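You operate a simulated robot arm through the tools that you are given. There is no shell and no other tool. Be economical: measure what you need, move in short steps, check, and stop when the job is done.

Carry out the task below with a simulated two-armed robot. There is one attempt and no reset: what you move stays moved.

JOB
Take the strap roll with the largest size on its label from the top of the grey sheet rack and leave it in the green bin. Shut the top cart drawer. Stack the lamp carton marked "RED" from the top of the tool cart on top of the lamp carton labelled "clear". Pull the blue drawer open. Any order will do.

Only the result counts: the job must be done as asked and must still hold three seconds after the hand-in. Knocking over, shifting, dropping, spilling or breaking anything else fails it. Flat cloth is picked up by pressing the open fingertips on it (5 to 10 N) and closing them slowly along it; thin cloth reads only 2 to 8 mm in the jaws.

ROBOT AND FRAMES
Two 7-joint arms with two-finger parallel grippers on one trunk, on a base that drives. Base frame: it is fixed to the floor where the robot stands at the start and does not move with it; the origin is under the middle of the robot, x ahead of it, y to its left, z up. Readings come in mm, degrees, newtons and seconds.
The left shoulder is at the start at [50, 165, 1155], the right one opposite. With the tool pointing down near the work surface each hand reaches from about 200 to 680 mm from the robot's upright axis, wherever it stands, measured 20 degrees to its own side. Places, roughly: blue drawer [-2500, 200, 700]; green bin [-3500, 250, 1000]; lamp carton [-5250, -2500, 1000]; strap roll [500, -250, 750]; top cart drawer [-5200, -2400, 700]. Payload 3.91 kg a hand.
The TCP of each hand is the grasp point between the finger pads, 30 mm short of the fingertips. In the tool frame z runs along the fingers and y along their closing line. Largest opening 110 mm; finger width 20, thickness 10; the body of the gripper, 48 by 112 mm, starts 55 mm behind the TCP.
Orientation is that of the tool frame in the base frame, as a unit quaternion [x, y, z, w]. With the fingers straight down and closing along the base's y, the tool's x points along the base's -x, its y along +y and its z along -z.

CONTROLS
- The arms move only by the tool jog_arm. It takes "left_series", "right_series" or both (then of equal length, played together; a hand with none holds still); each is a list that holds one entry, the list of rows, each a list of 7 numbers: the shift along the tool's x, y, z in mm, then the turn, a rotation vector about the tool's x, y, z in degrees, then the gripper command, from -1 (fully open) to 1 (shut), values between in proportion. In form: [[[tx, ty, tz, ax, ay, az, grip], ...]]. A call has 1 to 12 rows; each row is the pose to reach, as a shift and turn from the pose commanded when the call began, along the tool's axes at that moment. A row lasts 0.2 s, in which the tool goes at most 50 mm and 8.6 degrees; a call with a longer step from one row to the next is refused whole, and so is a gripper value outside its range. A pose out of reach is approached as far as the arm can. The call stops where the force on the tool passes 40 N (or 10 N more than at its start, if that is more) or the arm is blocked; 0.2 s more then pass. Each finger travels about 45 mm/s and halts on what it meets, pressing with about 40 N; the grip force reading is that of the motor and also rises with nothing between the fingers. The clock runs only during rows and for 0.2 s after the last one: add rows that repeat a pose to give the fingers time. The reply holds the time, the measured pose of the TCP, the force on the tool along the base axes, the opening and the grip force, in the units named above and with some noise, with the torque about the TCP (base axes, N m) and any sound that the robot's microphone picked up, and new pictures: "views" is both (left out), scene, wrist or none (wrist: the cameras of the hands that moved).
- Cameras (640 x 400 px; columns grow to the right, rows downward): "scene" is now at [113.6, -21.8, 1325.2]; the picture's right is [-0.26, -0.97, 0.00], its down [-0.56, 0.15, -0.82] and it looks along [0.79, -0.21, -0.58] (base axes); focal length 252 px, centre (320, 200). "left" rides on the left gripper at [72, -17, -103] in its tool frame; the picture's right is [0.23, 0.97, 0.00], its down [-0.76, 0.18, -0.62] and it looks along [-0.61, 0.14, 0.78] (tool axes); focal length 222 px, centre (320, 200). "right" rides on the right gripper at [72, 17, -103] in its tool frame; the picture's right is [-0.23, 0.97, 0.00], its down [-0.76, -0.18, -0.62] and it looks along [-0.61, -0.14, 0.78] (tool axes); focal length 222 px, centre (320, 200). There is no depth. A picture from a camera that has moved, and an enlarged one, comes with that camera's place and axes in the base frame and with its lens.
- slide_trunk(by): slides the trunk up (or, below 0, down) by that many mm; the arms and the scene camera ride with it, the base frame stays. It gives what a move gives, with no picture.
- base_move(legs): drives the robot by 1 to 6 legs, each [ahead, left, turn to the left] in mm, mm and degrees, along the robot's own axes; the way and the turn of a leg run together, so that a leg with both is an arc; at most 1500 mm and 180 degrees a leg. The arms and the cameras ride along, it lands a little off, and it stops where it bumps. It gives what a move gives, and a new picture of the scene camera.
- turn_head(pan, tilt): turns the head with the scene camera to pan (to the left, within 80 degrees either way) and tilt (down, from -29 to 69), counted from straight ahead of the robot. It gives what a move gives, and a new picture of the scene camera.
- close_up(camera, box): a new picture of the part [left, top, right, bottom] of that camera's present view, enlarged. The clock stands still meanwhile.
- hand_in(): hands the job in; it is judged then, once.

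Go step by step. Nothing tells you exact positions but the pictures and the camera data: compare them with the known pose of the tool, close in by small moves and look again before you grip or let go. The budget is 165 turns and 260 pictures, counting those below and the enlarged ones. Unless the task says otherwise, let go and move clear before handing in.

The tools are called by a JSON object that holds its "api" and its "payload". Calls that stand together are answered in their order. jog_arm: Moves the arms, as the interface text tells. Its arguments: {"type":"object","properties":{"left_series":{"type":"array"},"right_series":{"type":"array"},"views":{"type":"string","enum":["both","scene","wrist","none"]}},"required":[]} The other tools are called the same way: slide_trunk (by) slides the trunk up or down; base_move (legs) drives the base; turn_head (pan, tilt) turns the head that bears the scene camera; close_up (camera, box) takes an enlarged picture of a part of a camera's view; hand_in () hands the job in.

At the start:

```text
time: 0.0
left_tcp_pos: [402.6, 108.1, 1037.0]
left_tool_rot: [0.0, 1.0, 0.0, 0.0]
left_contact_force: [0.9, 0.2, -0.2]
left_wrist_torque: [0.0, -0.03, -0.02]
left_width: 110.1
left_grasp_force: 0.2
right_tcp_pos: [461.0, -345.9, 1070.7]
right_tool_rot: [0.001, 1.0, 0.0, 0.0]
right_contact_force: [0.0, 0.0, -0.8]
right_wrist_torque: [0.0, 0.01, 0.0]
right_width: 110.2
right_grasp_force: 0.0
trunk travel left (down, up): [-375.0, 128.0]
robot x, y, heading: [3.2, 2.7, 0.1]
head pan, tilt: [-14.8, 35.2]
```

scene: 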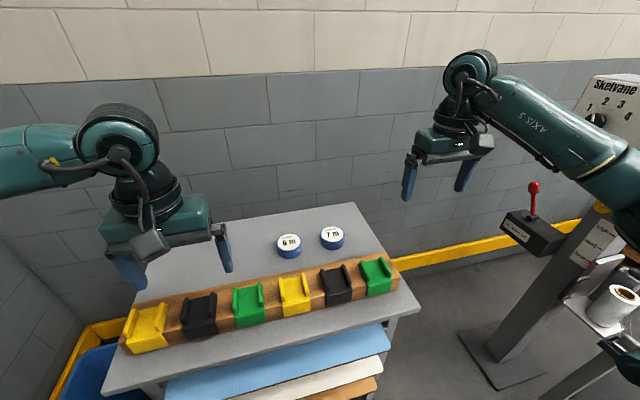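
right: 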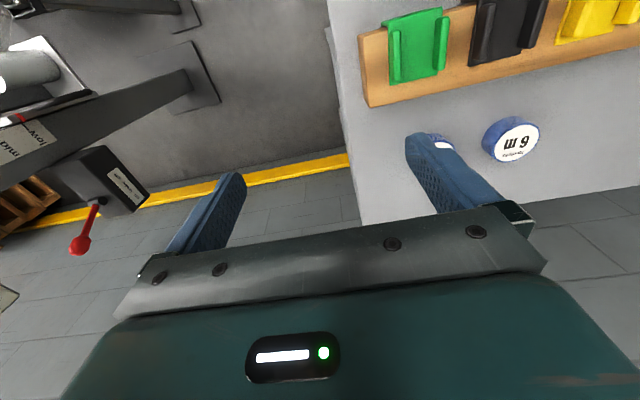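
left: 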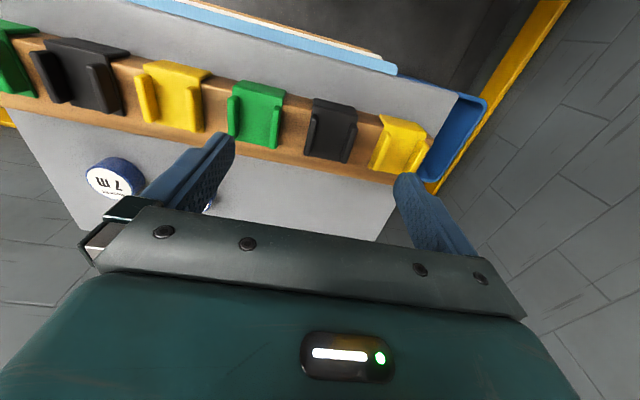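

I see a grey rack with two strap rolls ("6 m" and "7 m") at the back of the top; others might be hidden behind the arms. I'll enlarge the picture to check.

{"api": "close_up", "payload": {"camera": "scene", "box": [240, 190, 400, 290]}}

{"api": "turn_head", "payload": {"pan": 20, "tilt": 45}}

```text
4.00 times, centred on (320, 240) of scene
camera zoom: at [113.6, -21.8, 1325.2], right [-0.26, -0.97, 0.0], down [-0.56, 0.15, -0.82], along [0.79, -0.21, -0.58], focal length 1009 px, centre (320, 40)
```

zoom: 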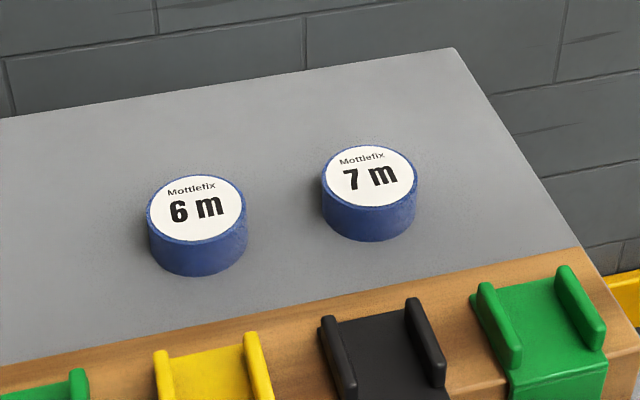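

```text
time: 1.0
left_tcp_pos: [401.9, 108.4, 1037.2]
left_tool_rot: [-0.001, 1.0, 0.0, 0.0]
left_contact_force: [0.2, 0.1, -0.9]
left_wrist_torque: [-0.01, -0.01, -0.01]
left_width: 109.6
left_grasp_force: 0.1
right_tcp_pos: [461.0, -346.5, 1071.1]
right_tool_rot: [0.0, 1.0, 0.0, 0.0]
right_contact_force: [-0.5, -0.4, 0.7]
right_wrist_torque: [-0.01, -0.03, 0.01]
right_width: 109.9
right_grasp_force: 0.1
trunk travel left (down, up): [-375.0, 128.0]
robot x, y, heading: [1.1, -2.7, -0.2]
head pan, tilt: [20.0, 45.0]
camera scene: at [105.0, 28.4, 1310.7], right [0.34, -0.94, 0.0], down [-0.66, -0.24, -0.71], along [0.66, 0.24, -0.71], focal length 252 px, centre (320, 200)
```

scene: 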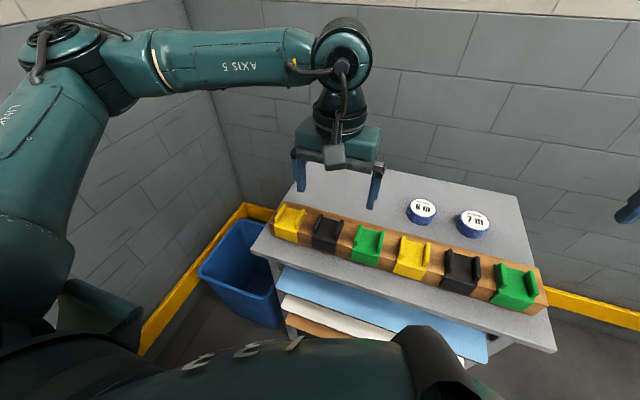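

The "7 m" roll looks the largest, with its top centre at roughly [603, -188, 841] from three rays. I'll bring the right hand above it and look.

{"api": "jog_arm", "payload": {"right_series": [[[-20, 25, 15, 0, 0, 0, -1], [-45, 50, 30, 0, 0, 0, -1], [-70, 78, 45, 0, 0, 0, -1], [-95, 105, 60, 0, 0, 0, -1], [-120, 132, 75, 0, 0, 0, -1], [-142, 158, 90, 0, 0, 0, -1], [-142, 158, 90, 0, 0, 0, -1]]]}}

```text
time: 2.6
left_tcp_pos: [402.0, 108.5, 1038.5]
left_tool_rot: [0.0, 1.0, 0.0, 0.001]
left_contact_force: [0.3, 0.1, 0.0]
left_wrist_torque: [-0.03, -0.03, 0.01]
left_width: 109.8
left_grasp_force: 0.1
right_tcp_pos: [602.1, -188.7, 980.7]
right_tool_rot: [0.0, 1.0, 0.0, 0.001]
right_contact_force: [-0.1, -0.7, -0.9]
right_wrist_torque: [-0.01, 0.01, -0.04]
right_width: 110.0
right_grasp_force: 0.0
trunk travel left (down, up): [-375.0, 128.0]
robot x, y, heading: [4.9, 3.4, 0.1]
head pan, tilt: [20.0, 45.0]
camera scene: at [104.9, 28.3, 1310.7], right [0.34, -0.94, 0.0], down [-0.66, -0.24, -0.71], along [0.66, 0.24, -0.71], focal length 252 px, centre (320, 200)
camera right: at [531.1, -171.4, 1084.6], right [0.23, 0.97, 0.0], down [0.76, -0.18, 0.62], along [0.61, -0.14, -0.78], focal length 222 px, centre (320, 200)
```

scene: 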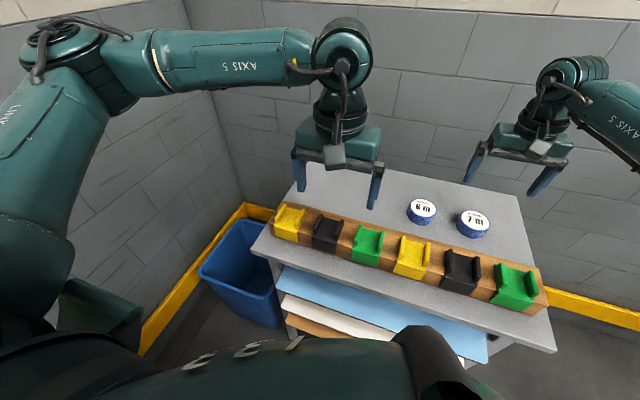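
right: 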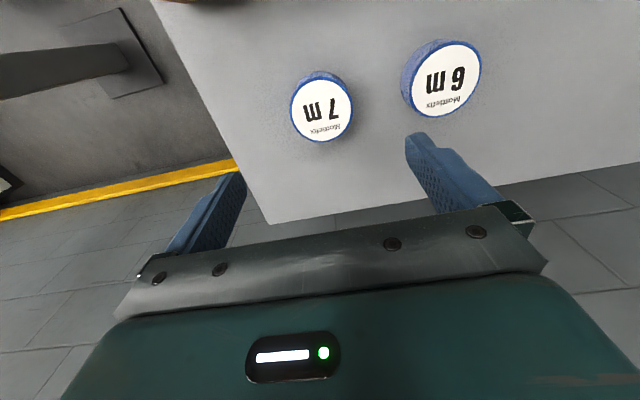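

The roll's top reads about [600, -186, 844] at 67 mm across. I'll go down so the tips sit about 20 mm below its top, then check.

{"api": "jog_arm", "payload": {"right_series": [[[2, 3, 35, 0, 0, 0, -1], [2, 3, 70, 0, 0, 0, -1], [2, 3, 100, 0, 0, 0, -1], [2, 3, 115, 0, 0, 0, -1], [2, 3, 126, 0, 0, 0, -1], [2, 3, 126, 0, 0, 0, -1]]]}}

```text
time: 4.0
left_tcp_pos: [401.6, 109.3, 1036.9]
left_tool_rot: [0.0, 1.0, 0.001, 0.0]
left_contact_force: [-1.0, 0.0, -0.6]
left_wrist_torque: [-0.04, 0.0, -0.03]
left_width: 109.9
left_grasp_force: 0.0
right_tcp_pos: [600.9, -185.1, 856.3]
right_tool_rot: [0.0, 1.0, 0.0, -0.001]
right_contact_force: [-0.4, -0.6, -0.2]
right_wrist_torque: [0.01, -0.04, 0.0]
right_width: 110.0
right_grasp_force: 0.1
trunk travel left (down, up): [-375.0, 128.0]
robot x, y, heading: [0.0, -0.7, -0.0]
head pan, tilt: [20.0, 45.0]
camera scene: at [105.0, 28.5, 1310.6], right [0.34, -0.94, 0.0], down [-0.66, -0.24, -0.71], along [0.66, 0.24, -0.71], focal length 252 px, centre (320, 200)
camera right: at [529.6, -168.5, 959.7], right [0.23, 0.97, 0.0], down [0.76, -0.18, 0.62], along [0.61, -0.14, -0.78], focal length 222 px, centre (320, 200)
```

scene: 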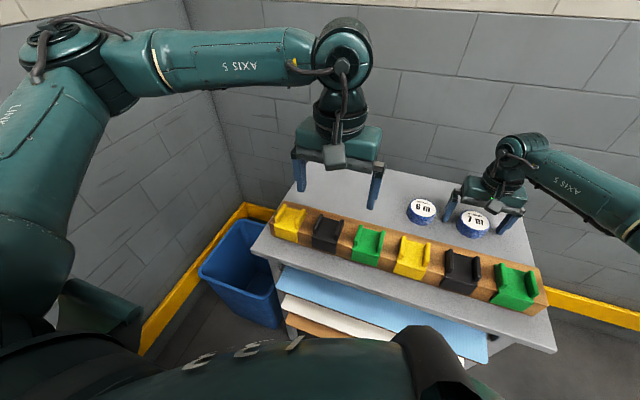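
right: 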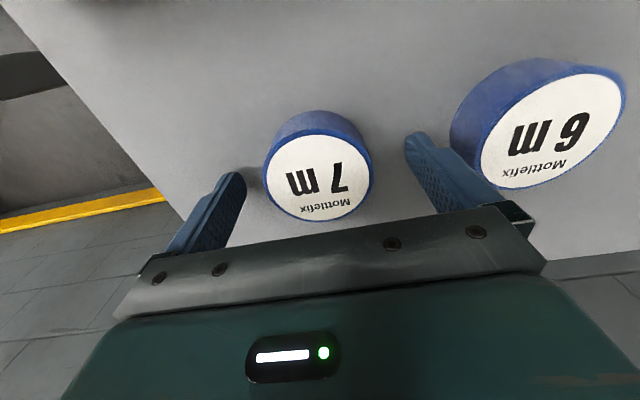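

The fingers straddle the roll without touching anything else. I'll go 6 mm lower, close and lift a little.

{"api": "jog_arm", "payload": {"right_series": [[[-3, -1, 6, 0, 0, 0, -1], [-3, -1, 6, 0, 0, 0, 0.3], [-3, -1, 6, 0, 0, 0, 0.6], [-3, -1, 6, 0, 0, 0, 0.8], [-3, -1, 6, 0, 0, 0, 1], [-3, -1, 6, 0, 0, 0, 1], [-3, -1, 6, 0, 0, 0, 1]]]}}

```text
time: 5.6
left_tcp_pos: [401.9, 108.2, 1037.8]
left_tool_rot: [0.0, 1.0, 0.0, 0.0]
left_contact_force: [-0.6, -0.4, -0.7]
left_wrist_torque: [-0.02, 0.01, -0.04]
left_width: 110.1
left_grasp_force: 0.0
right_tcp_pos: [604.3, -185.8, 849.3]
right_tool_rot: [-0.001, 1.0, 0.0, 0.0]
right_contact_force: [-0.1, 0.3, 0.0]
right_wrist_torque: [0.02, 0.0, -0.05]
right_width: 65.0
right_grasp_force: 39.9
trunk travel left (down, up): [-375.0, 128.0]
robot x, y, heading: [1.1, -0.6, -0.1]
head pan, tilt: [20.0, 45.0]
camera scene: at [105.1, 28.5, 1310.6], right [0.34, -0.94, 0.0], down [-0.66, -0.24, -0.71], along [0.66, 0.24, -0.71], focal length 252 px, centre (320, 200)
camera right: at [532.7, -169.0, 953.6], right [0.23, 0.97, 0.0], down [0.76, -0.18, 0.62], along [0.61, -0.14, -0.78], focal length 222 px, centre (320, 200)
```

scene: 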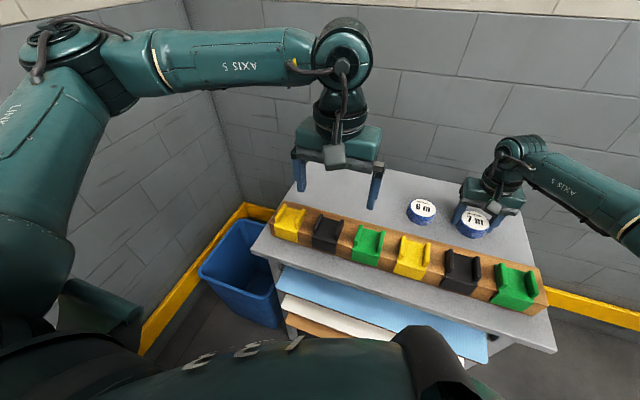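
right: 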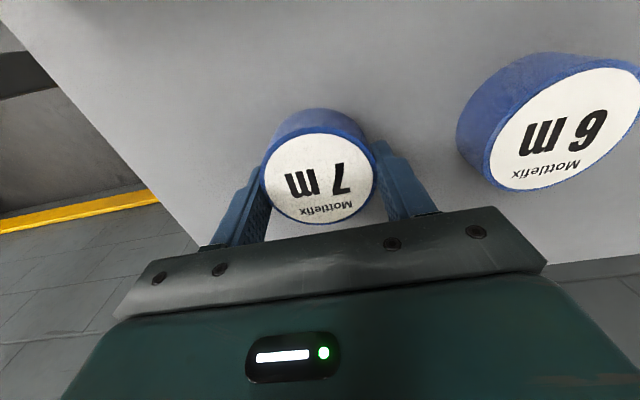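

The roll is gripped at 65 mm. I'll lift it straight up, then pull both hands in closer for driving.

{"api": "jog_arm", "payload": {"right_series": [[[0, 0, -30, 0, 0, 0, 1], [0, 0, -70, 0, 0, 0, 1], [0, 0, -110, 0, 0, 0, 1], [0, 0, -150, 0, 0, 0, 1], [0, 0, -190, 0, 0, 0, 1], [40, -10, -210, 0, 0, 0, 1], [80, -20, -220, 0, 0, 0, 1], [120, -40, -220, 0, 0, 0, 1], [160, -60, -220, 0, 0, 0, 1], [200, -80, -220, 0, 0, 0, 1], [230, -90, -220, 0, 0, 0, 1], [230, -90, -220, 0, 0, 0, 1]]]}}

{"api": "turn_head", "payload": {"pan": 78, "tilt": 15}}

{"api": "turn_head", "payload": {"pan": -78, "tilt": 15}}

```text
time: 8.2
left_tcp_pos: [402.5, 108.1, 1038.2]
left_tool_rot: [0.0, 1.0, 0.0, 0.0]
left_contact_force: [0.2, -0.2, 0.3]
left_wrist_torque: [-0.03, 0.02, 0.02]
left_width: 110.2
left_grasp_force: 0.0
right_tcp_pos: [374.1, -276.9, 1069.1]
right_tool_rot: [0.001, 1.0, 0.001, 0.0]
right_contact_force: [0.6, -1.3, -1.0]
right_wrist_torque: [0.02, 0.02, -0.01]
right_width: 65.2
right_grasp_force: 40.1
trunk travel left (down, up): [-375.0, 128.0]
robot x, y, heading: [-1.4, -0.3, 0.1]
head pan, tilt: [20.0, 45.0]
camera scene: at [105.2, 28.5, 1310.6], right [0.34, -0.94, 0.0], down [-0.66, -0.24, -0.71], along [0.66, 0.24, -0.71], focal length 252 px, centre (320, 200)
camera right: at [302.5, -260.0, 1172.5], right [0.23, 0.97, 0.0], down [0.76, -0.18, 0.62], along [0.61, -0.14, -0.78], focal length 222 px, centre (320, 200)
```

scene: 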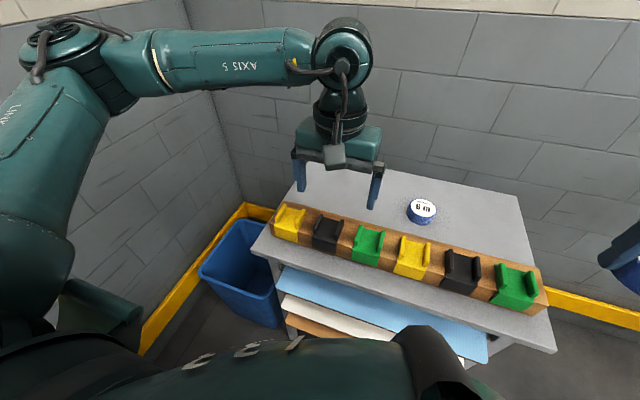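
right: 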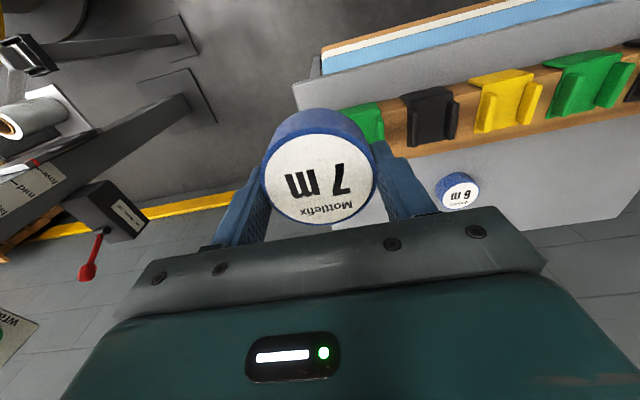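

```text
time: 9.5
left_tcp_pos: [401.9, 108.8, 1037.2]
left_tool_rot: [0.0, 1.0, 0.0, 0.0]
left_contact_force: [0.7, 0.1, -0.4]
left_wrist_torque: [-0.03, -0.02, 0.03]
left_width: 109.8
left_grasp_force: 0.0
right_tcp_pos: [373.5, -277.2, 1069.2]
right_tool_rot: [-0.001, 1.0, 0.0, 0.0]
right_contact_force: [-1.1, 0.6, -2.1]
right_wrist_torque: [0.05, 0.03, 0.0]
right_width: 64.6
right_grasp_force: 40.6
trunk travel left (down, up): [-375.0, 128.0]
robot x, y, heading: [0.7, 0.9, 0.1]
head pan, tilt: [78.0, 15.0]
camera scene: at [48.2, 92.0, 1357.4], right [0.98, -0.21, 0.0], down [-0.05, -0.25, -0.97], along [0.2, 0.94, -0.26], focal length 252 px, centre (320, 200)
```

scene: 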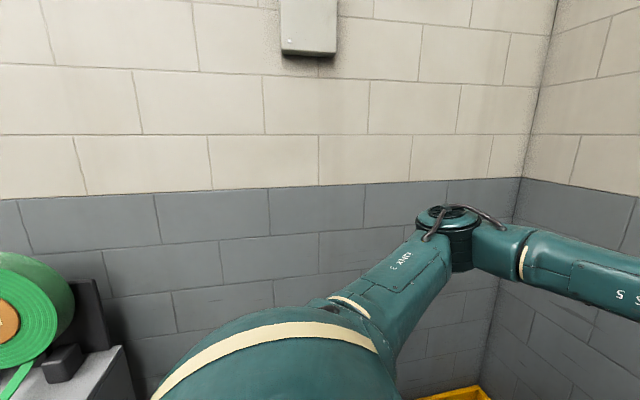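

```text
time: 11.9
left_tcp_pos: [402.3, 108.0, 1037.0]
left_tool_rot: [0.0, 1.0, 0.0, 0.0]
left_contact_force: [0.9, -0.7, 0.1]
left_wrist_torque: [-0.03, 0.0, 0.0]
left_width: 109.8
left_grasp_force: 0.0
right_tcp_pos: [374.3, -278.5, 1067.7]
right_tool_rot: [0.0, 1.0, 0.0, 0.0]
right_contact_force: [-0.2, -0.6, -0.2]
right_wrist_torque: [0.0, -0.01, 0.02]
right_width: 65.0
right_grasp_force: 40.1
trunk travel left (down, up): [-375.0, 128.0]
robot x, y, heading: [0.4, 2.7, 0.1]
head pan, tilt: [-78.0, 15.0]
camera scene: at [48.1, -90.7, 1357.4], right [-0.98, -0.21, 0.0], down [-0.05, 0.25, -0.97], along [0.2, -0.94, -0.26], focal length 252 px, centre (320, 200)
```

scene: 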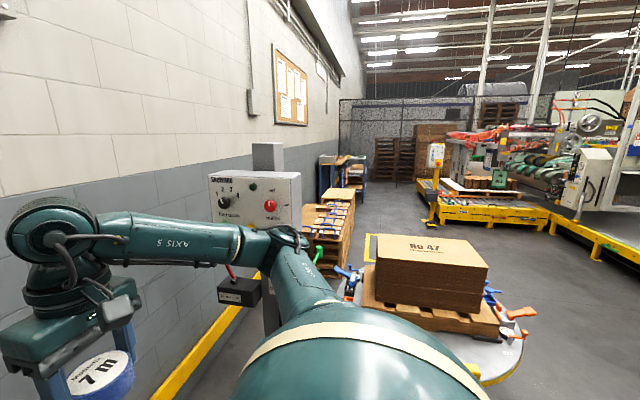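

The roll is held, the 6 m roll undisturbed. The free space is behind me, so I'll turn the head ahead and rotate the base by half a turn in place, looking on the way.

{"api": "turn_head", "payload": {"pan": 0, "tilt": 15}}

{"api": "base_move", "payload": {"legs": [[0, 0, 130]]}}

{"api": "base_move", "payload": {"legs": [[0, 0, 50]]}}

```text
time: 13.4
left_tcp_pos: [402.5, 109.2, 1037.6]
left_tool_rot: [0.0, 1.0, 0.0, 0.0]
left_contact_force: [-0.4, 0.7, -0.2]
left_wrist_torque: [0.0, 0.0, -0.04]
left_width: 110.2
left_grasp_force: 0.0
right_tcp_pos: [374.2, -277.3, 1068.6]
right_tool_rot: [0.0, 1.0, -0.001, 0.0]
right_contact_force: [0.2, -0.5, -1.1]
right_wrist_torque: [0.0, 0.01, -0.02]
right_width: 65.0
right_grasp_force: 40.0
trunk travel left (down, up): [-375.0, 128.0]
robot x, y, heading: [1.0, 1.6, 0.0]
head pan, tilt: [0.0, 15.0]
camera scene: at [122.1, 0.6, 1357.4], right [0.0, -1.0, 0.0], down [-0.26, 0.0, -0.97], along [0.97, 0.0, -0.26], focal length 252 px, centre (320, 200)
```

scene: 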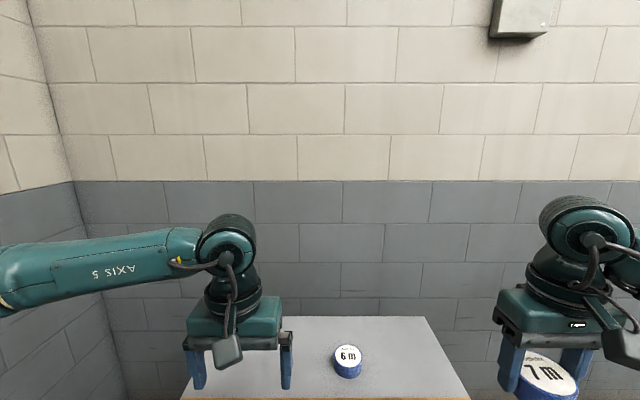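

```text
time: 19.2
left_tcp_pos: [-343.3, 236.4, 1036.8]
left_tool_rot: [0.908, -0.419, 0.0, 0.0]
left_contact_force: [0.2, 0.6, -0.1]
left_wrist_torque: [0.0, 0.02, 0.04]
left_width: 110.4
left_grasp_force: 0.1
right_tcp_pos: [-32.6, 464.9, 1068.5]
right_tool_rot: [0.908, -0.419, 0.0, 0.0]
right_contact_force: [-0.4, -0.8, -1.3]
right_wrist_torque: [-0.02, 0.06, 0.02]
right_width: 64.9
right_grasp_force: 39.8
trunk travel left (down, up): [-375.0, 128.0]
robot x, y, heading: [-5.1, -0.2, 130.6]
head pan, tilt: [0.0, 15.0]
camera scene: at [-80.3, 94.2, 1357.4], right [0.76, 0.65, 0.0], down [0.17, -0.2, -0.97], along [-0.63, 0.74, -0.26], focal length 252 px, centre (320, 200)
```

scene: 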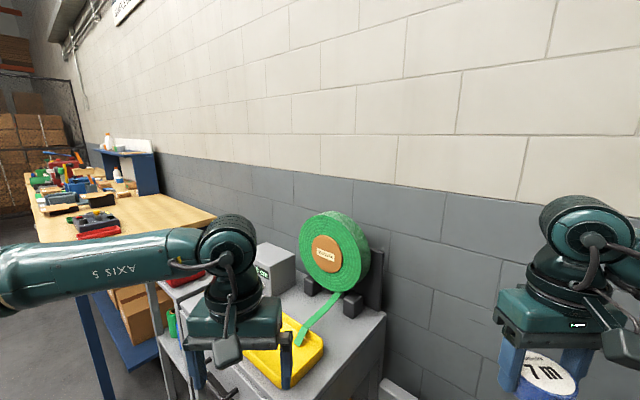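

```text
time: 21.9
left_tcp_pos: [-400.2, -114.3, 1037.5]
left_tool_rot: [1.0, 0.008, 0.0, 0.0]
left_contact_force: [-0.6, 0.3, 0.1]
left_wrist_torque: [0.0, -0.02, 0.01]
left_width: 110.1
left_grasp_force: 0.1
right_tcp_pos: [-379.1, 270.9, 1068.9]
right_tool_rot: [1.0, 0.009, 0.0, 0.0]
right_contact_force: [-0.3, -0.2, -1.1]
right_wrist_torque: [-0.01, -0.04, 0.01]
right_width: 65.0
right_grasp_force: 39.8
trunk travel left (down, up): [-375.0, 128.0]
robot x, y, heading: [-3.0, 0.0, -179.0]
head pan, tilt: [0.0, 15.0]
camera scene: at [-123.5, -1.3, 1357.4], right [-0.02, 1.0, 0.0], down [0.26, 0.0, -0.97], along [-0.97, -0.01, -0.26], focal length 252 px, centre (320, 200)
```

scene: 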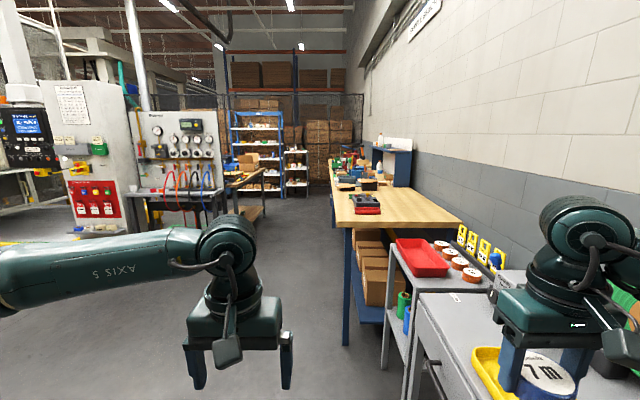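

Heading is now about 180°: a long wooden bench runs along the wall on my right (front edge near y≈115), the aisle is ahead. I'll sidestep left to the aisle and drive ahead, looking again.

{"api": "base_move", "payload": {"legs": [[0, 420, -1], [1300, 0, 0]]}}

```text
time: 32.3
left_tcp_pos: [-1688.9, -535.0, 1036.9]
left_tool_rot: [1.0, -0.001, 0.0, 0.0]
left_contact_force: [-0.5, -0.1, -0.3]
left_wrist_torque: [-0.01, 0.0, -0.03]
left_width: 109.8
left_grasp_force: 0.1
right_tcp_pos: [-1660.2, -149.9, 1068.4]
right_tool_rot: [1.0, -0.001, 0.001, 0.0]
right_contact_force: [-0.2, -0.3, -0.6]
right_wrist_torque: [0.0, -0.06, -0.01]
right_width: 65.0
right_grasp_force: 40.2
trunk travel left (down, up): [-375.0, 128.0]
robot x, y, heading: [-1285.2, -429.2, 179.8]
head pan, tilt: [0.0, 15.0]
camera scene: at [-1410.3, -426.1, 1357.4], right [0.0, 1.0, 0.0], down [0.26, 0.0, -0.97], along [-0.97, 0.0, -0.26], focal length 252 px, centre (320, 200)
```

scene: 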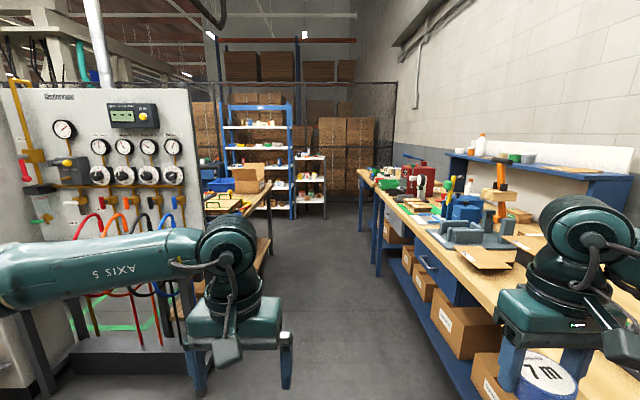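

The blue drawer is under the bench at about x=-2500, and the bench front edge is around y≈130. I'll turn to face the bench and sidestep along it.

{"api": "base_move", "payload": {"legs": [[0, 0, -90], [0, 1100, 0]]}}

{"api": "turn_head", "payload": {"pan": 30, "tilt": 30}}

```text
time: 46.0
left_tcp_pos: [-2481.1, -0.9, 1036.7]
left_tool_rot: [-0.702, 0.712, 0.0, 0.0]
left_contact_force: [0.0, 0.9, -1.2]
left_wrist_torque: [-0.03, -0.02, 0.0]
left_width: 109.9
left_grasp_force: 0.0
right_tcp_pos: [-2097.1, -33.5, 1068.7]
right_tool_rot: [-0.702, 0.712, 0.0, 0.0]
right_contact_force: [-0.7, -0.3, -0.9]
right_wrist_torque: [-0.03, 0.03, 0.02]
right_width: 65.0
right_grasp_force: 40.5
trunk travel left (down, up): [-375.0, 128.0]
robot x, y, heading: [-2376.6, -404.1, 89.1]
head pan, tilt: [0.0, 15.0]
camera scene: at [-2377.3, -280.1, 1357.4], right [1.0, -0.01, 0.0], down [0.0, -0.26, -0.97], along [0.01, 0.97, -0.26], focal length 252 px, centre (320, 200)
```

scene: 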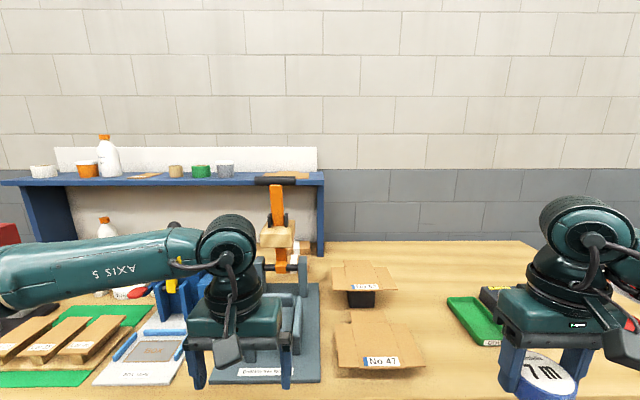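

```text
time: 47.0
left_tcp_pos: [-2481.9, -0.1, 1036.6]
left_tool_rot: [-0.703, 0.711, 0.0, 0.0]
left_contact_force: [0.4, 0.1, -0.3]
left_wrist_torque: [0.02, 0.0, -0.02]
left_width: 110.1
left_grasp_force: 0.1
right_tcp_pos: [-2095.8, -34.4, 1069.0]
right_tool_rot: [-0.702, 0.712, 0.0, 0.0]
right_contact_force: [-0.1, 0.1, -1.3]
right_wrist_torque: [0.0, 0.0, 0.0]
right_width: 65.1
right_grasp_force: 40.6
trunk travel left (down, up): [-375.0, 128.0]
robot x, y, heading: [-2373.1, -402.6, 89.1]
head pan, tilt: [30.0, 30.0]
camera scene: at [-2422.6, -294.5, 1333.3], right [0.87, 0.49, 0.0], down [0.24, -0.44, -0.87], along [-0.42, 0.76, -0.5], focal length 252 px, centre (320, 200)
```

scene: 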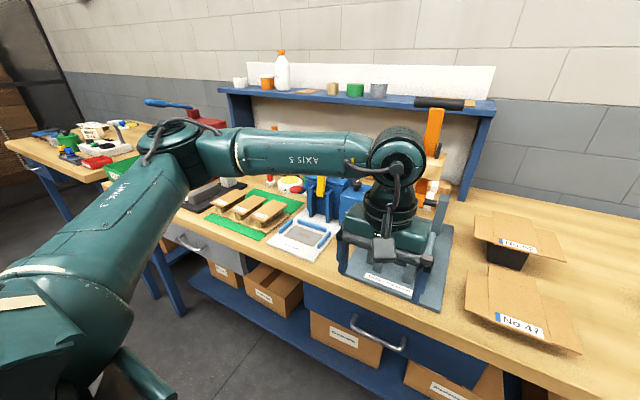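

Blue drawer with its curved handle is in the bench front at about x=-2450. The green bin seems to be further left at the end of this bench; I'll sidestep further and look.

{"api": "base_move", "payload": {"legs": [[0, 1280, 0]]}}

{"api": "turn_head", "payload": {"pan": 0, "tilt": 35}}

```text
time: 58.3
left_tcp_pos: [-3742.9, 32.2, 1036.5]
left_tool_rot: [-0.696, 0.718, -0.001, 0.0]
left_contact_force: [0.0, 0.2, -0.4]
left_wrist_torque: [0.03, 0.0, -0.02]
left_width: 110.0
left_grasp_force: 0.0
right_tcp_pos: [-3358.3, -8.3, 1069.5]
right_tool_rot: [-0.695, 0.719, 0.001, 0.0]
right_contact_force: [0.9, 0.0, -1.0]
right_wrist_torque: [0.0, -0.02, -0.02]
right_width: 64.9
right_grasp_force: 39.7
trunk travel left (down, up): [-375.0, 128.0]
robot x, y, heading: [-3646.6, -370.2, 88.0]
head pan, tilt: [30.0, 30.0]
camera scene: at [-3690.6, -262.9, 1333.2], right [0.88, 0.47, 0.0], down [0.23, -0.44, -0.87], along [-0.41, 0.76, -0.5], focal length 252 px, centre (320, 200)
```

scene: 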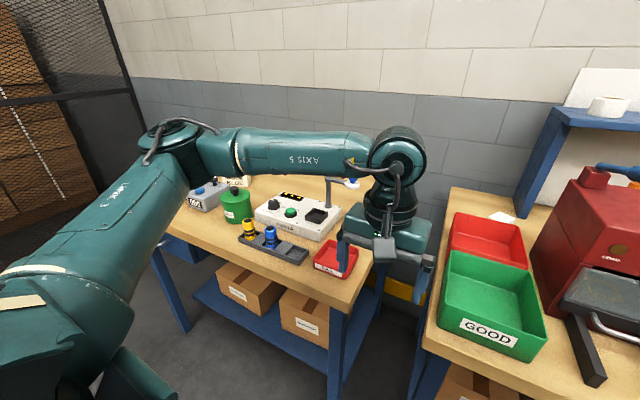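

```text
time: 59.3
left_tcp_pos: [-3742.9, 32.6, 1036.8]
left_tool_rot: [-0.695, 0.719, 0.0, 0.0]
left_contact_force: [0.7, 0.0, -0.2]
left_wrist_torque: [-0.01, 0.02, -0.01]
left_width: 110.1
left_grasp_force: 0.0
right_tcp_pos: [-3359.1, -8.8, 1068.4]
right_tool_rot: [-0.695, 0.719, 0.0, 0.0]
right_contact_force: [-0.1, 0.0, -0.8]
right_wrist_torque: [0.02, 0.01, -0.02]
right_width: 64.9
right_grasp_force: 40.3
trunk travel left (down, up): [-375.0, 128.0]
robot x, y, heading: [-3647.7, -373.5, 88.1]
head pan, tilt: [0.0, 35.0]
camera scene: at [-3645.1, -254.7, 1325.5], right [1.0, -0.03, 0.0], down [-0.02, -0.57, -0.82], along [0.03, 0.82, -0.57], focal length 252 px, centre (320, 200)
```

scene: 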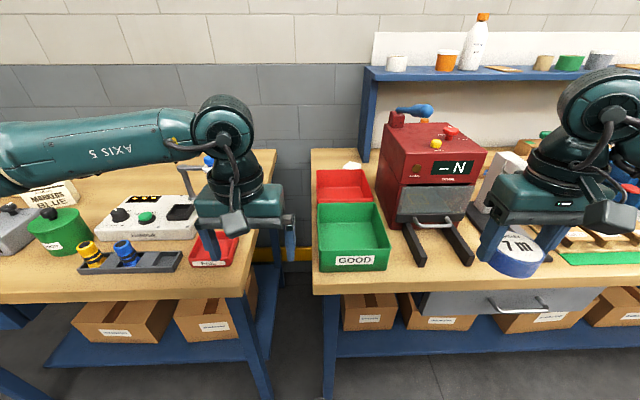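

The green "GOOD" bin is at about [-3543, 228], between the left hand and a red machine. I'll move the right hand sideways in front of the bench first, then ahead over the bin, staying high.

{"api": "jog_arm", "payload": {"right_series": [[[0, 40, 0, 0, 0, 0, 1], [0, 80, 0, 0, 0, 0, 1], [0, 120, 0, 0, 0, 0, 1], [0, 160, 0, 0, 0, 0, 1], [0, 192, 0, 0, 0, 0, 1], [-40, 192, 0, 0, 0, 0, 1], [-80, 192, 0, 0, 0, 0, 1], [-120, 192, 0, 0, 0, 0, 1], [-160, 192, 0, 0, 0, 0, 1], [-200, 192, 0, 0, 0, 0, 1], [-200, 192, 0, 0, 0, 0, 1]]]}}

```text
time: 61.7
left_tcp_pos: [-3743.0, 32.9, 1037.7]
left_tool_rot: [-0.695, 0.719, 0.001, -0.001]
left_contact_force: [-0.4, 0.5, 0.4]
left_wrist_torque: [0.01, 0.01, 0.0]
left_width: 110.0
left_grasp_force: 0.1
right_tcp_pos: [-3544.7, 199.1, 1069.2]
right_tool_rot: [-0.695, 0.719, 0.0, -0.001]
right_contact_force: [0.4, 0.5, -1.2]
right_wrist_torque: [0.04, -0.01, -0.04]
right_width: 64.6
right_grasp_force: 40.0
trunk travel left (down, up): [-375.0, 128.0]
robot x, y, heading: [-3649.3, -372.5, 87.9]
head pan, tilt: [0.0, 35.0]
camera scene: at [-3644.9, -254.8, 1325.5], right [1.0, -0.03, 0.0], down [-0.02, -0.57, -0.82], along [0.03, 0.82, -0.57], focal length 252 px, centre (320, 200)
camera right: at [-3562.0, 127.1, 1173.2], right [-0.97, 0.26, 0.0], down [0.2, 0.76, 0.62], along [0.16, 0.6, -0.78], focal length 222 px, centre (320, 200)
```

scene: 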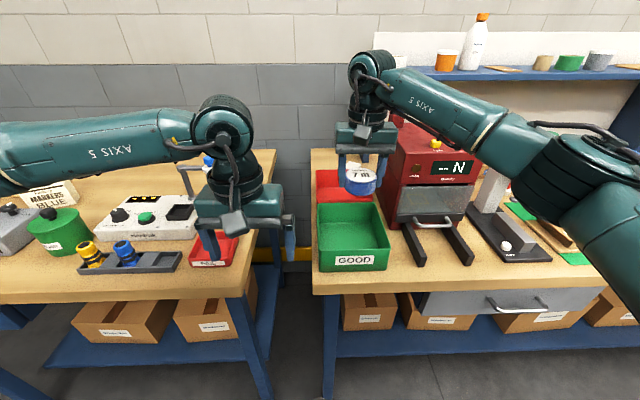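
right: 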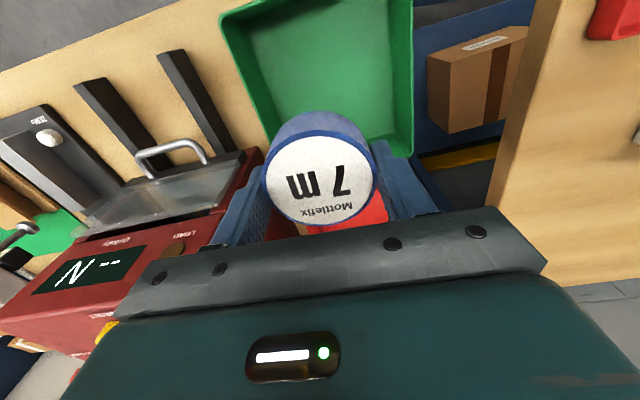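

Triangulating its rim, the bin spans x -3632…-3491, y 105…252, rim z≈958, bench ≈885. I'll centre the roll and lower it to just above the bin floor, keeping the grip.

{"api": "jog_arm", "payload": {"right_series": [[[20, 15, 0, 0, 0, 0, 1], [20, 15, 35, 0, 0, 0, 1], [20, 15, 70, 0, 0, 0, 1], [20, 15, 100, 0, 0, 0, 1], [20, 15, 115, 0, 0, 0, 1], [20, 15, 128, 0, 0, 0, 1], [20, 15, 128, 0, 0, 0, 1]]]}}

```text
time: 63.3
left_tcp_pos: [-3743.7, 33.6, 1036.3]
left_tool_rot: [-0.695, 0.719, 0.0, 0.0]
left_contact_force: [0.2, 0.1, -0.2]
left_wrist_torque: [-0.02, -0.01, 0.02]
left_width: 110.0
left_grasp_force: 0.0
right_tcp_pos: [-3558.3, 179.4, 938.9]
right_tool_rot: [-0.695, 0.719, 0.0, -0.001]
right_contact_force: [-1.2, 0.4, -1.2]
right_wrist_torque: [0.02, 0.04, 0.01]
right_width: 64.9
right_grasp_force: 40.0
trunk travel left (down, up): [-375.0, 128.0]
robot x, y, heading: [-3650.9, -375.4, 88.1]
head pan, tilt: [0.0, 35.0]
camera scene: at [-3645.1, -254.7, 1325.5], right [1.0, -0.03, 0.0], down [-0.02, -0.57, -0.82], along [0.03, 0.82, -0.57], focal length 252 px, centre (320, 200)
camera right: at [-3576.0, 106.9, 1043.3], right [-0.97, 0.26, 0.0], down [0.2, 0.76, 0.62], along [0.16, 0.6, -0.78], focal length 222 px, centre (320, 200)
```

scene: 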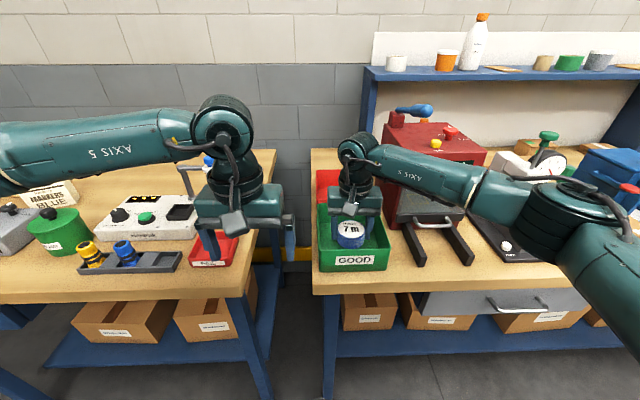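
right: 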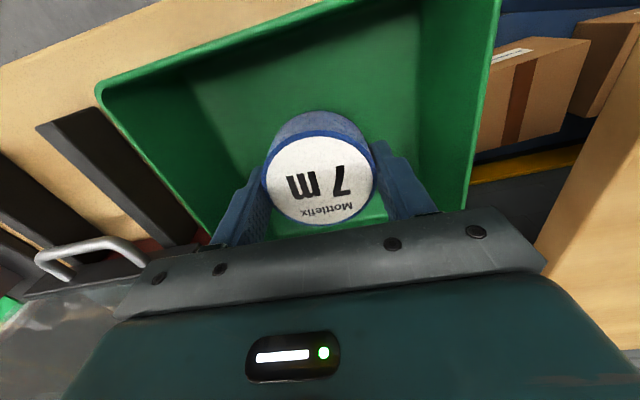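

The roll is inside the bin. I'll lower a little more and check contact.

{"api": "jog_arm", "payload": {"right_series": [[[0, 0, 4, 0, 0, 0, 1], [0, 0, 8, 0, 0, 0, 1], [0, 0, 8, 0, 0, 0, 1]]], "views": "none"}}

```text
time: 64.1
left_tcp_pos: [-3743.1, 34.5, 1037.3]
left_tool_rot: [-0.695, 0.719, 0.0, 0.0]
left_contact_force: [-1.1, -0.6, -1.2]
left_wrist_torque: [0.01, -0.02, -0.04]
left_width: 110.0
left_grasp_force: 0.1
right_tcp_pos: [-3559.3, 178.5, 932.6]
right_tool_rot: [-0.695, 0.719, 0.0, 0.0]
right_contact_force: [-0.8, 0.2, -1.9]
right_wrist_torque: [0.0, -0.02, -0.02]
right_width: 64.8
right_grasp_force: 40.3
trunk travel left (down, up): [-375.0, 128.0]
robot x, y, heading: [-3651.2, -369.5, 87.9]
head pan, tilt: [0.0, 35.0]
```

{"api": "jog_arm", "payload": {"right_series": [[[0, 0, 2, 0, 0, 0, 1], [0, 0, 4, 0, 0, 0, 1], [0, 0, 6, 0, 0, 0, 1], [0, 0, 6, 0, 0, 0, 1]]], "views": "none"}}

```text
time: 65.1
left_tcp_pos: [-3744.1, 33.0, 1037.2]
left_tool_rot: [-0.696, 0.718, 0.0, 0.0]
left_contact_force: [-0.1, 0.5, 0.8]
left_wrist_torque: [0.0, 0.04, 0.04]
left_width: 110.0
left_grasp_force: 0.0
right_tcp_pos: [-3560.7, 178.2, 926.7]
right_tool_rot: [-0.695, 0.719, 0.0, 0.0]
right_contact_force: [0.1, 0.4, -0.6]
right_wrist_torque: [0.01, 0.01, 0.0]
right_width: 64.8
right_grasp_force: 39.7
trunk travel left (down, up): [-375.0, 128.0]
robot x, y, heading: [-3648.8, -372.1, 88.1]
head pan, tilt: [0.0, 35.0]
```

Still no contact, so the floor is a few mm lower; I keep easing down.

{"api": "jog_arm", "payload": {"right_series": [[[0, 0, 2, 0, 0, 0, 1], [0, 0, 4, 0, 0, 0, 1], [0, 0, 6, 0, 0, 0, 1], [0, 0, 8, 0, 0, 0, 1], [0, 0, 8, 0, 0, 0, 1]]], "views": "wrist"}}

```text
time: 66.3
left_tcp_pos: [-3742.9, 32.5, 1037.3]
left_tool_rot: [-0.695, 0.719, 0.0, 0.0]
left_contact_force: [-0.5, -1.2, 0.4]
left_wrist_torque: [-0.02, 0.02, 0.02]
left_width: 110.1
left_grasp_force: 0.0
right_tcp_pos: [-3559.1, 178.0, 920.9]
right_tool_rot: [-0.696, 0.718, 0.001, -0.001]
right_contact_force: [0.2, 0.3, -1.1]
right_wrist_torque: [0.03, -0.01, 0.0]
right_width: 64.8
right_grasp_force: 39.7
trunk travel left (down, up): [-375.0, 128.0]
robot x, y, heading: [-3648.9, -373.6, 88.1]
head pan, tilt: [0.0, 35.0]
camera right: at [-3577.1, 106.4, 1022.4], right [-0.97, 0.26, 0.0], down [0.2, 0.76, 0.62], along [0.16, 0.6, -0.78], focal length 222 px, centre (320, 200)
```

right: 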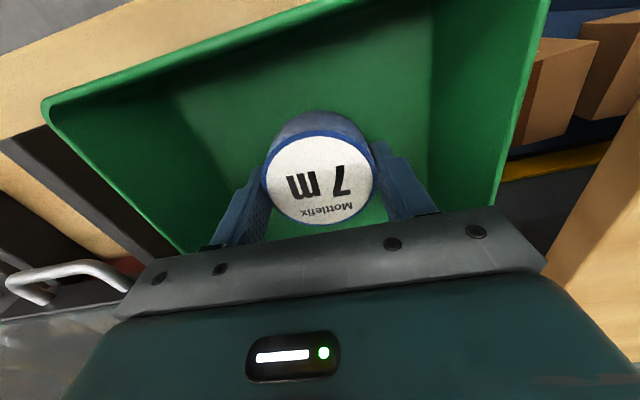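

{"api": "jog_arm", "payload": {"right_series": [[[0, 0, 3, 0, 0, 0, 1], [0, 0, 6, 0, 0, 0, 1], [0, 0, 9, 0, 0, 0, 1], [0, 0, 12, 0, 0, 0, 1], [0, 0, 12, 0, 0, 0, 1]]], "views": "none"}}

```text
time: 67.5
left_tcp_pos: [-3742.9, 31.1, 1037.3]
left_tool_rot: [-0.695, 0.719, 0.0, 0.001]
left_contact_force: [0.3, -0.8, -0.7]
left_wrist_torque: [0.02, -0.01, 0.0]
left_width: 110.1
left_grasp_force: 0.1
right_tcp_pos: [-3560.8, 179.7, 915.7]
right_tool_rot: [-0.695, 0.719, 0.005, 0.003]
right_contact_force: [2.6, -4.6, 14.9]
right_wrist_torque: [-0.51, -0.31, -0.04]
right_width: 64.9
right_grasp_force: 40.2
trunk travel left (down, up): [-375.0, 128.0]
robot x, y, heading: [-3649.5, -372.9, 88.1]
head pan, tilt: [0.0, 35.0]
stopped in row 5 (right hand): the force on the tool passed its limit at 40 N (the readings are from after the stop); the commanded pose is now the measured one
```

The roll touches the bin floor. I'll open just enough to release, lift straight out and look.

{"api": "jog_arm", "payload": {"right_series": [[[0, 0, -1, 0, 0, 0, -0.3], [0, 0, -1, 0, 0, 0, -0.6], [0, 0, -1, 0, 0, 0, -0.6], [0, 0, -10, 0, 0, 0, -0.6], [0, 0, -40, 0, 0, 0, -0.6], [0, 0, -80, 0, 0, 0, -0.6], [0, 0, -120, 0, 0, 0, -0.6], [0, 0, -155, 0, 0, 0, -0.6], [0, 0, -155, 0, 0, 0, -0.6]]]}}

```text
time: 69.5
left_tcp_pos: [-3741.7, 34.0, 1037.4]
left_tool_rot: [-0.695, 0.719, 0.0, 0.0]
left_contact_force: [0.9, 0.4, 0.5]
left_wrist_torque: [-0.01, 0.03, -0.02]
left_width: 110.1
left_grasp_force: 0.2
right_tcp_pos: [-3558.8, 178.3, 1066.3]
right_tool_rot: [-0.695, 0.719, 0.002, 0.002]
right_contact_force: [0.4, 0.2, -0.2]
right_wrist_torque: [0.01, -0.02, 0.04]
right_width: 87.8
right_grasp_force: 0.1
trunk travel left (down, up): [-375.0, 128.0]
robot x, y, heading: [-3649.2, -375.1, 88.2]
head pan, tilt: [0.0, 35.0]
camera scene: at [-3645.0, -254.6, 1325.4], right [1.0, -0.03, 0.0], down [-0.02, -0.57, -0.82], along [0.03, 0.82, -0.57], focal length 252 px, centre (320, 200)
camera right: at [-3577.3, 106.3, 1169.3], right [-0.97, 0.26, 0.0], down [0.21, 0.75, 0.63], along [0.16, 0.61, -0.78], focal length 222 px, centre (320, 200)
```

scene: 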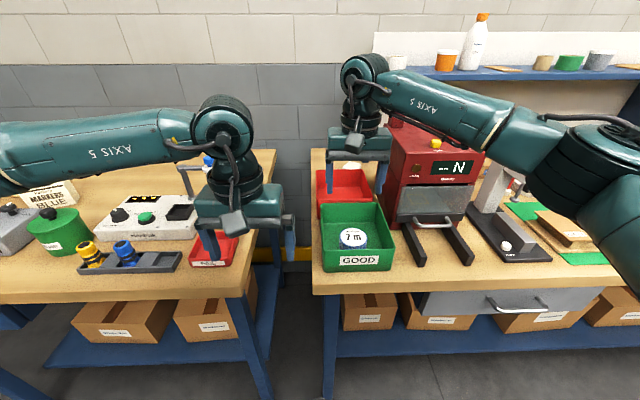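
right: 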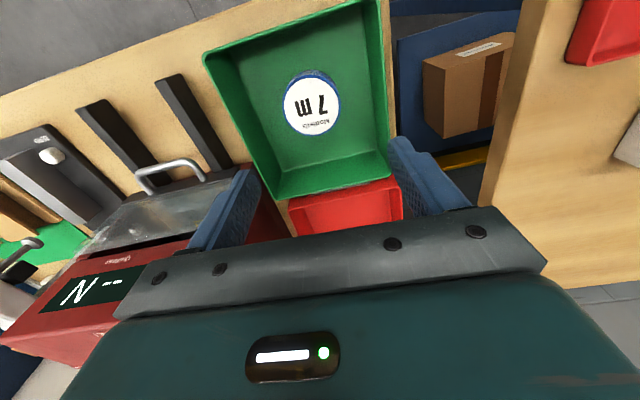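

The 7 m roll lies in the GOOD bin. I'll retract the right hand back the way it came, then drive right toward the blue drawer.

{"api": "jog_arm", "payload": {"right_series": [[[45, 0, 0, 0, 0, 0, -0.6], [90, 0, 0, 0, 0, 0, -0.6], [135, 0, 0, 0, 0, 0, -0.6], [180, 0, 0, 0, 0, 0, -0.6], [200, -40, 0, 0, 0, 0, -0.6], [200, -80, 0, 0, 0, 0, -0.6], [200, -120, 0, 0, 0, 0, -1], [200, -160, 0, 0, 0, 0, -1], [200, -160, 0, 0, 0, 0, -1]]], "views": "none"}}

{"api": "base_move", "payload": {"legs": [[-80, 0, 2], [0, -1000, 0]]}}

{"api": "turn_head", "payload": {"pan": -10, "tilt": 50}}

```text
time: 71.5
left_tcp_pos: [-3743.0, 32.4, 1036.8]
left_tool_rot: [-0.695, 0.719, 0.0, 0.0]
left_contact_force: [-0.2, 0.5, -0.2]
left_wrist_torque: [0.02, 0.02, -0.03]
left_width: 110.0
left_grasp_force: 0.0
right_tcp_pos: [-3403.5, -27.0, 1065.9]
right_tool_rot: [-0.695, 0.719, 0.004, 0.003]
right_contact_force: [-0.1, 0.0, -0.3]
right_wrist_torque: [0.0, -0.02, -0.01]
right_width: 110.2
right_grasp_force: 0.0
trunk travel left (down, up): [-375.0, 128.0]
robot x, y, heading: [-3651.7, -372.4, 88.3]
head pan, tilt: [0.0, 35.0]
```

```text
time: 81.5
left_tcp_pos: [-2739.4, -48.1, 1036.9]
left_tool_rot: [0.709, -0.705, -0.001, 0.0]
left_contact_force: [0.5, -0.3, 0.7]
left_wrist_torque: [0.01, 0.0, 0.0]
left_width: 109.9
left_grasp_force: 0.1
right_tcp_pos: [-2396.2, -94.9, 1066.5]
right_tool_rot: [0.709, -0.706, -0.004, -0.002]
right_contact_force: [-0.7, 0.6, -0.7]
right_wrist_torque: [0.02, 0.01, -0.03]
right_width: 110.4
right_grasp_force: 0.1
trunk travel left (down, up): [-375.0, 128.0]
robot x, y, heading: [-2632.0, -451.0, 90.3]
head pan, tilt: [0.0, 35.0]
camera scene: at [-2630.5, -332.0, 1325.5], right [1.0, 0.0, 0.0], down [0.0, -0.57, -0.82], along [0.0, 0.82, -0.57], focal length 252 px, centre (320, 200)
```

scene: 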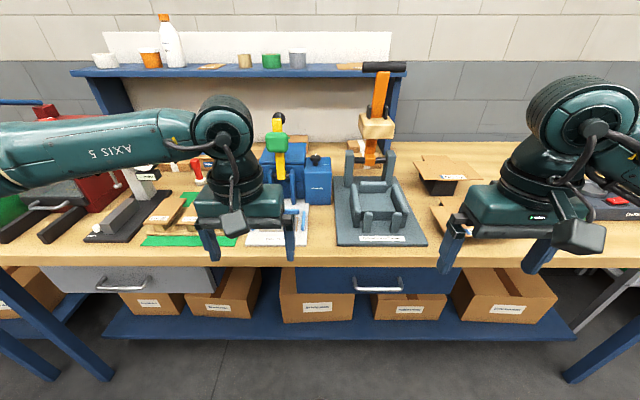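

```text
time: 82.2
left_tcp_pos: [-2738.8, -48.3, 1037.0]
left_tool_rot: [0.709, -0.705, 0.0, 0.0]
left_contact_force: [1.0, -0.3, 0.3]
left_wrist_torque: [-0.02, 0.02, 0.0]
left_width: 110.0
left_grasp_force: 0.1
right_tcp_pos: [-2397.2, -95.6, 1065.4]
right_tool_rot: [0.708, -0.706, -0.005, -0.002]
right_contact_force: [-0.4, 0.9, -0.8]
right_wrist_torque: [0.01, -0.02, -0.01]
right_width: 109.9
right_grasp_force: 0.1
trunk travel left (down, up): [-375.0, 128.0]
robot x, y, heading: [-2631.0, -450.4, 90.0]
head pan, tilt: [-10.0, 50.0]
camera scene: at [-2617.2, -344.1, 1303.8], right [0.99, -0.17, 0.0], down [-0.13, -0.75, -0.64], along [0.11, 0.63, -0.77], focal length 252 px, centre (320, 200)
```

scene: 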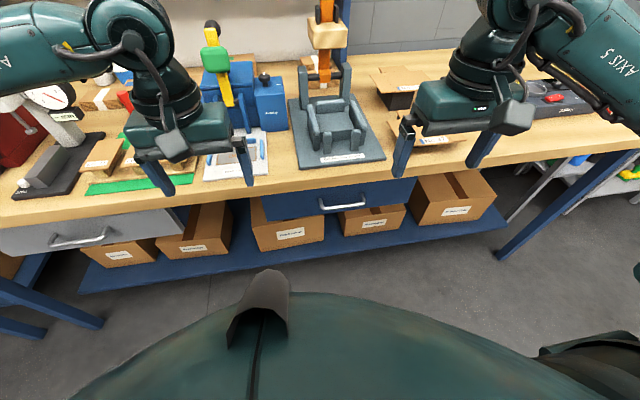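

By three rays the handle bar is at about [-2478, 73, 760]. I'll look at it enlarged to judge shape and stand-off.

{"api": "close_up", "payload": {"camera": "scene", "box": [240, 140, 440, 265]}}

```text
3.20 times, centred on (340, 202) of scene
camera zoom: at [-2617.2, -344.1, 1303.8], right [0.99, -0.17, 0.0], down [-0.13, -0.75, -0.64], along [0.11, 0.63, -0.77], focal length 807 px, centre (256, 192)
```

zoom: 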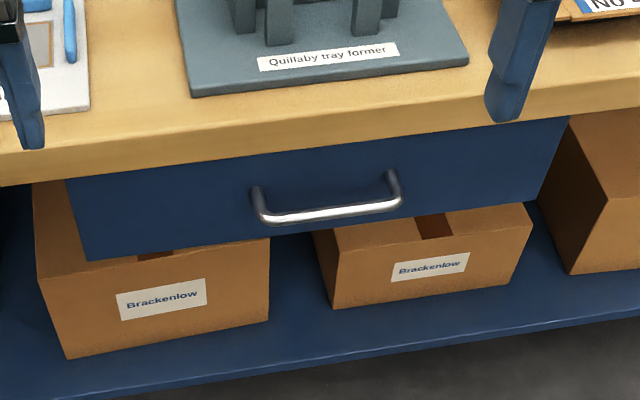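

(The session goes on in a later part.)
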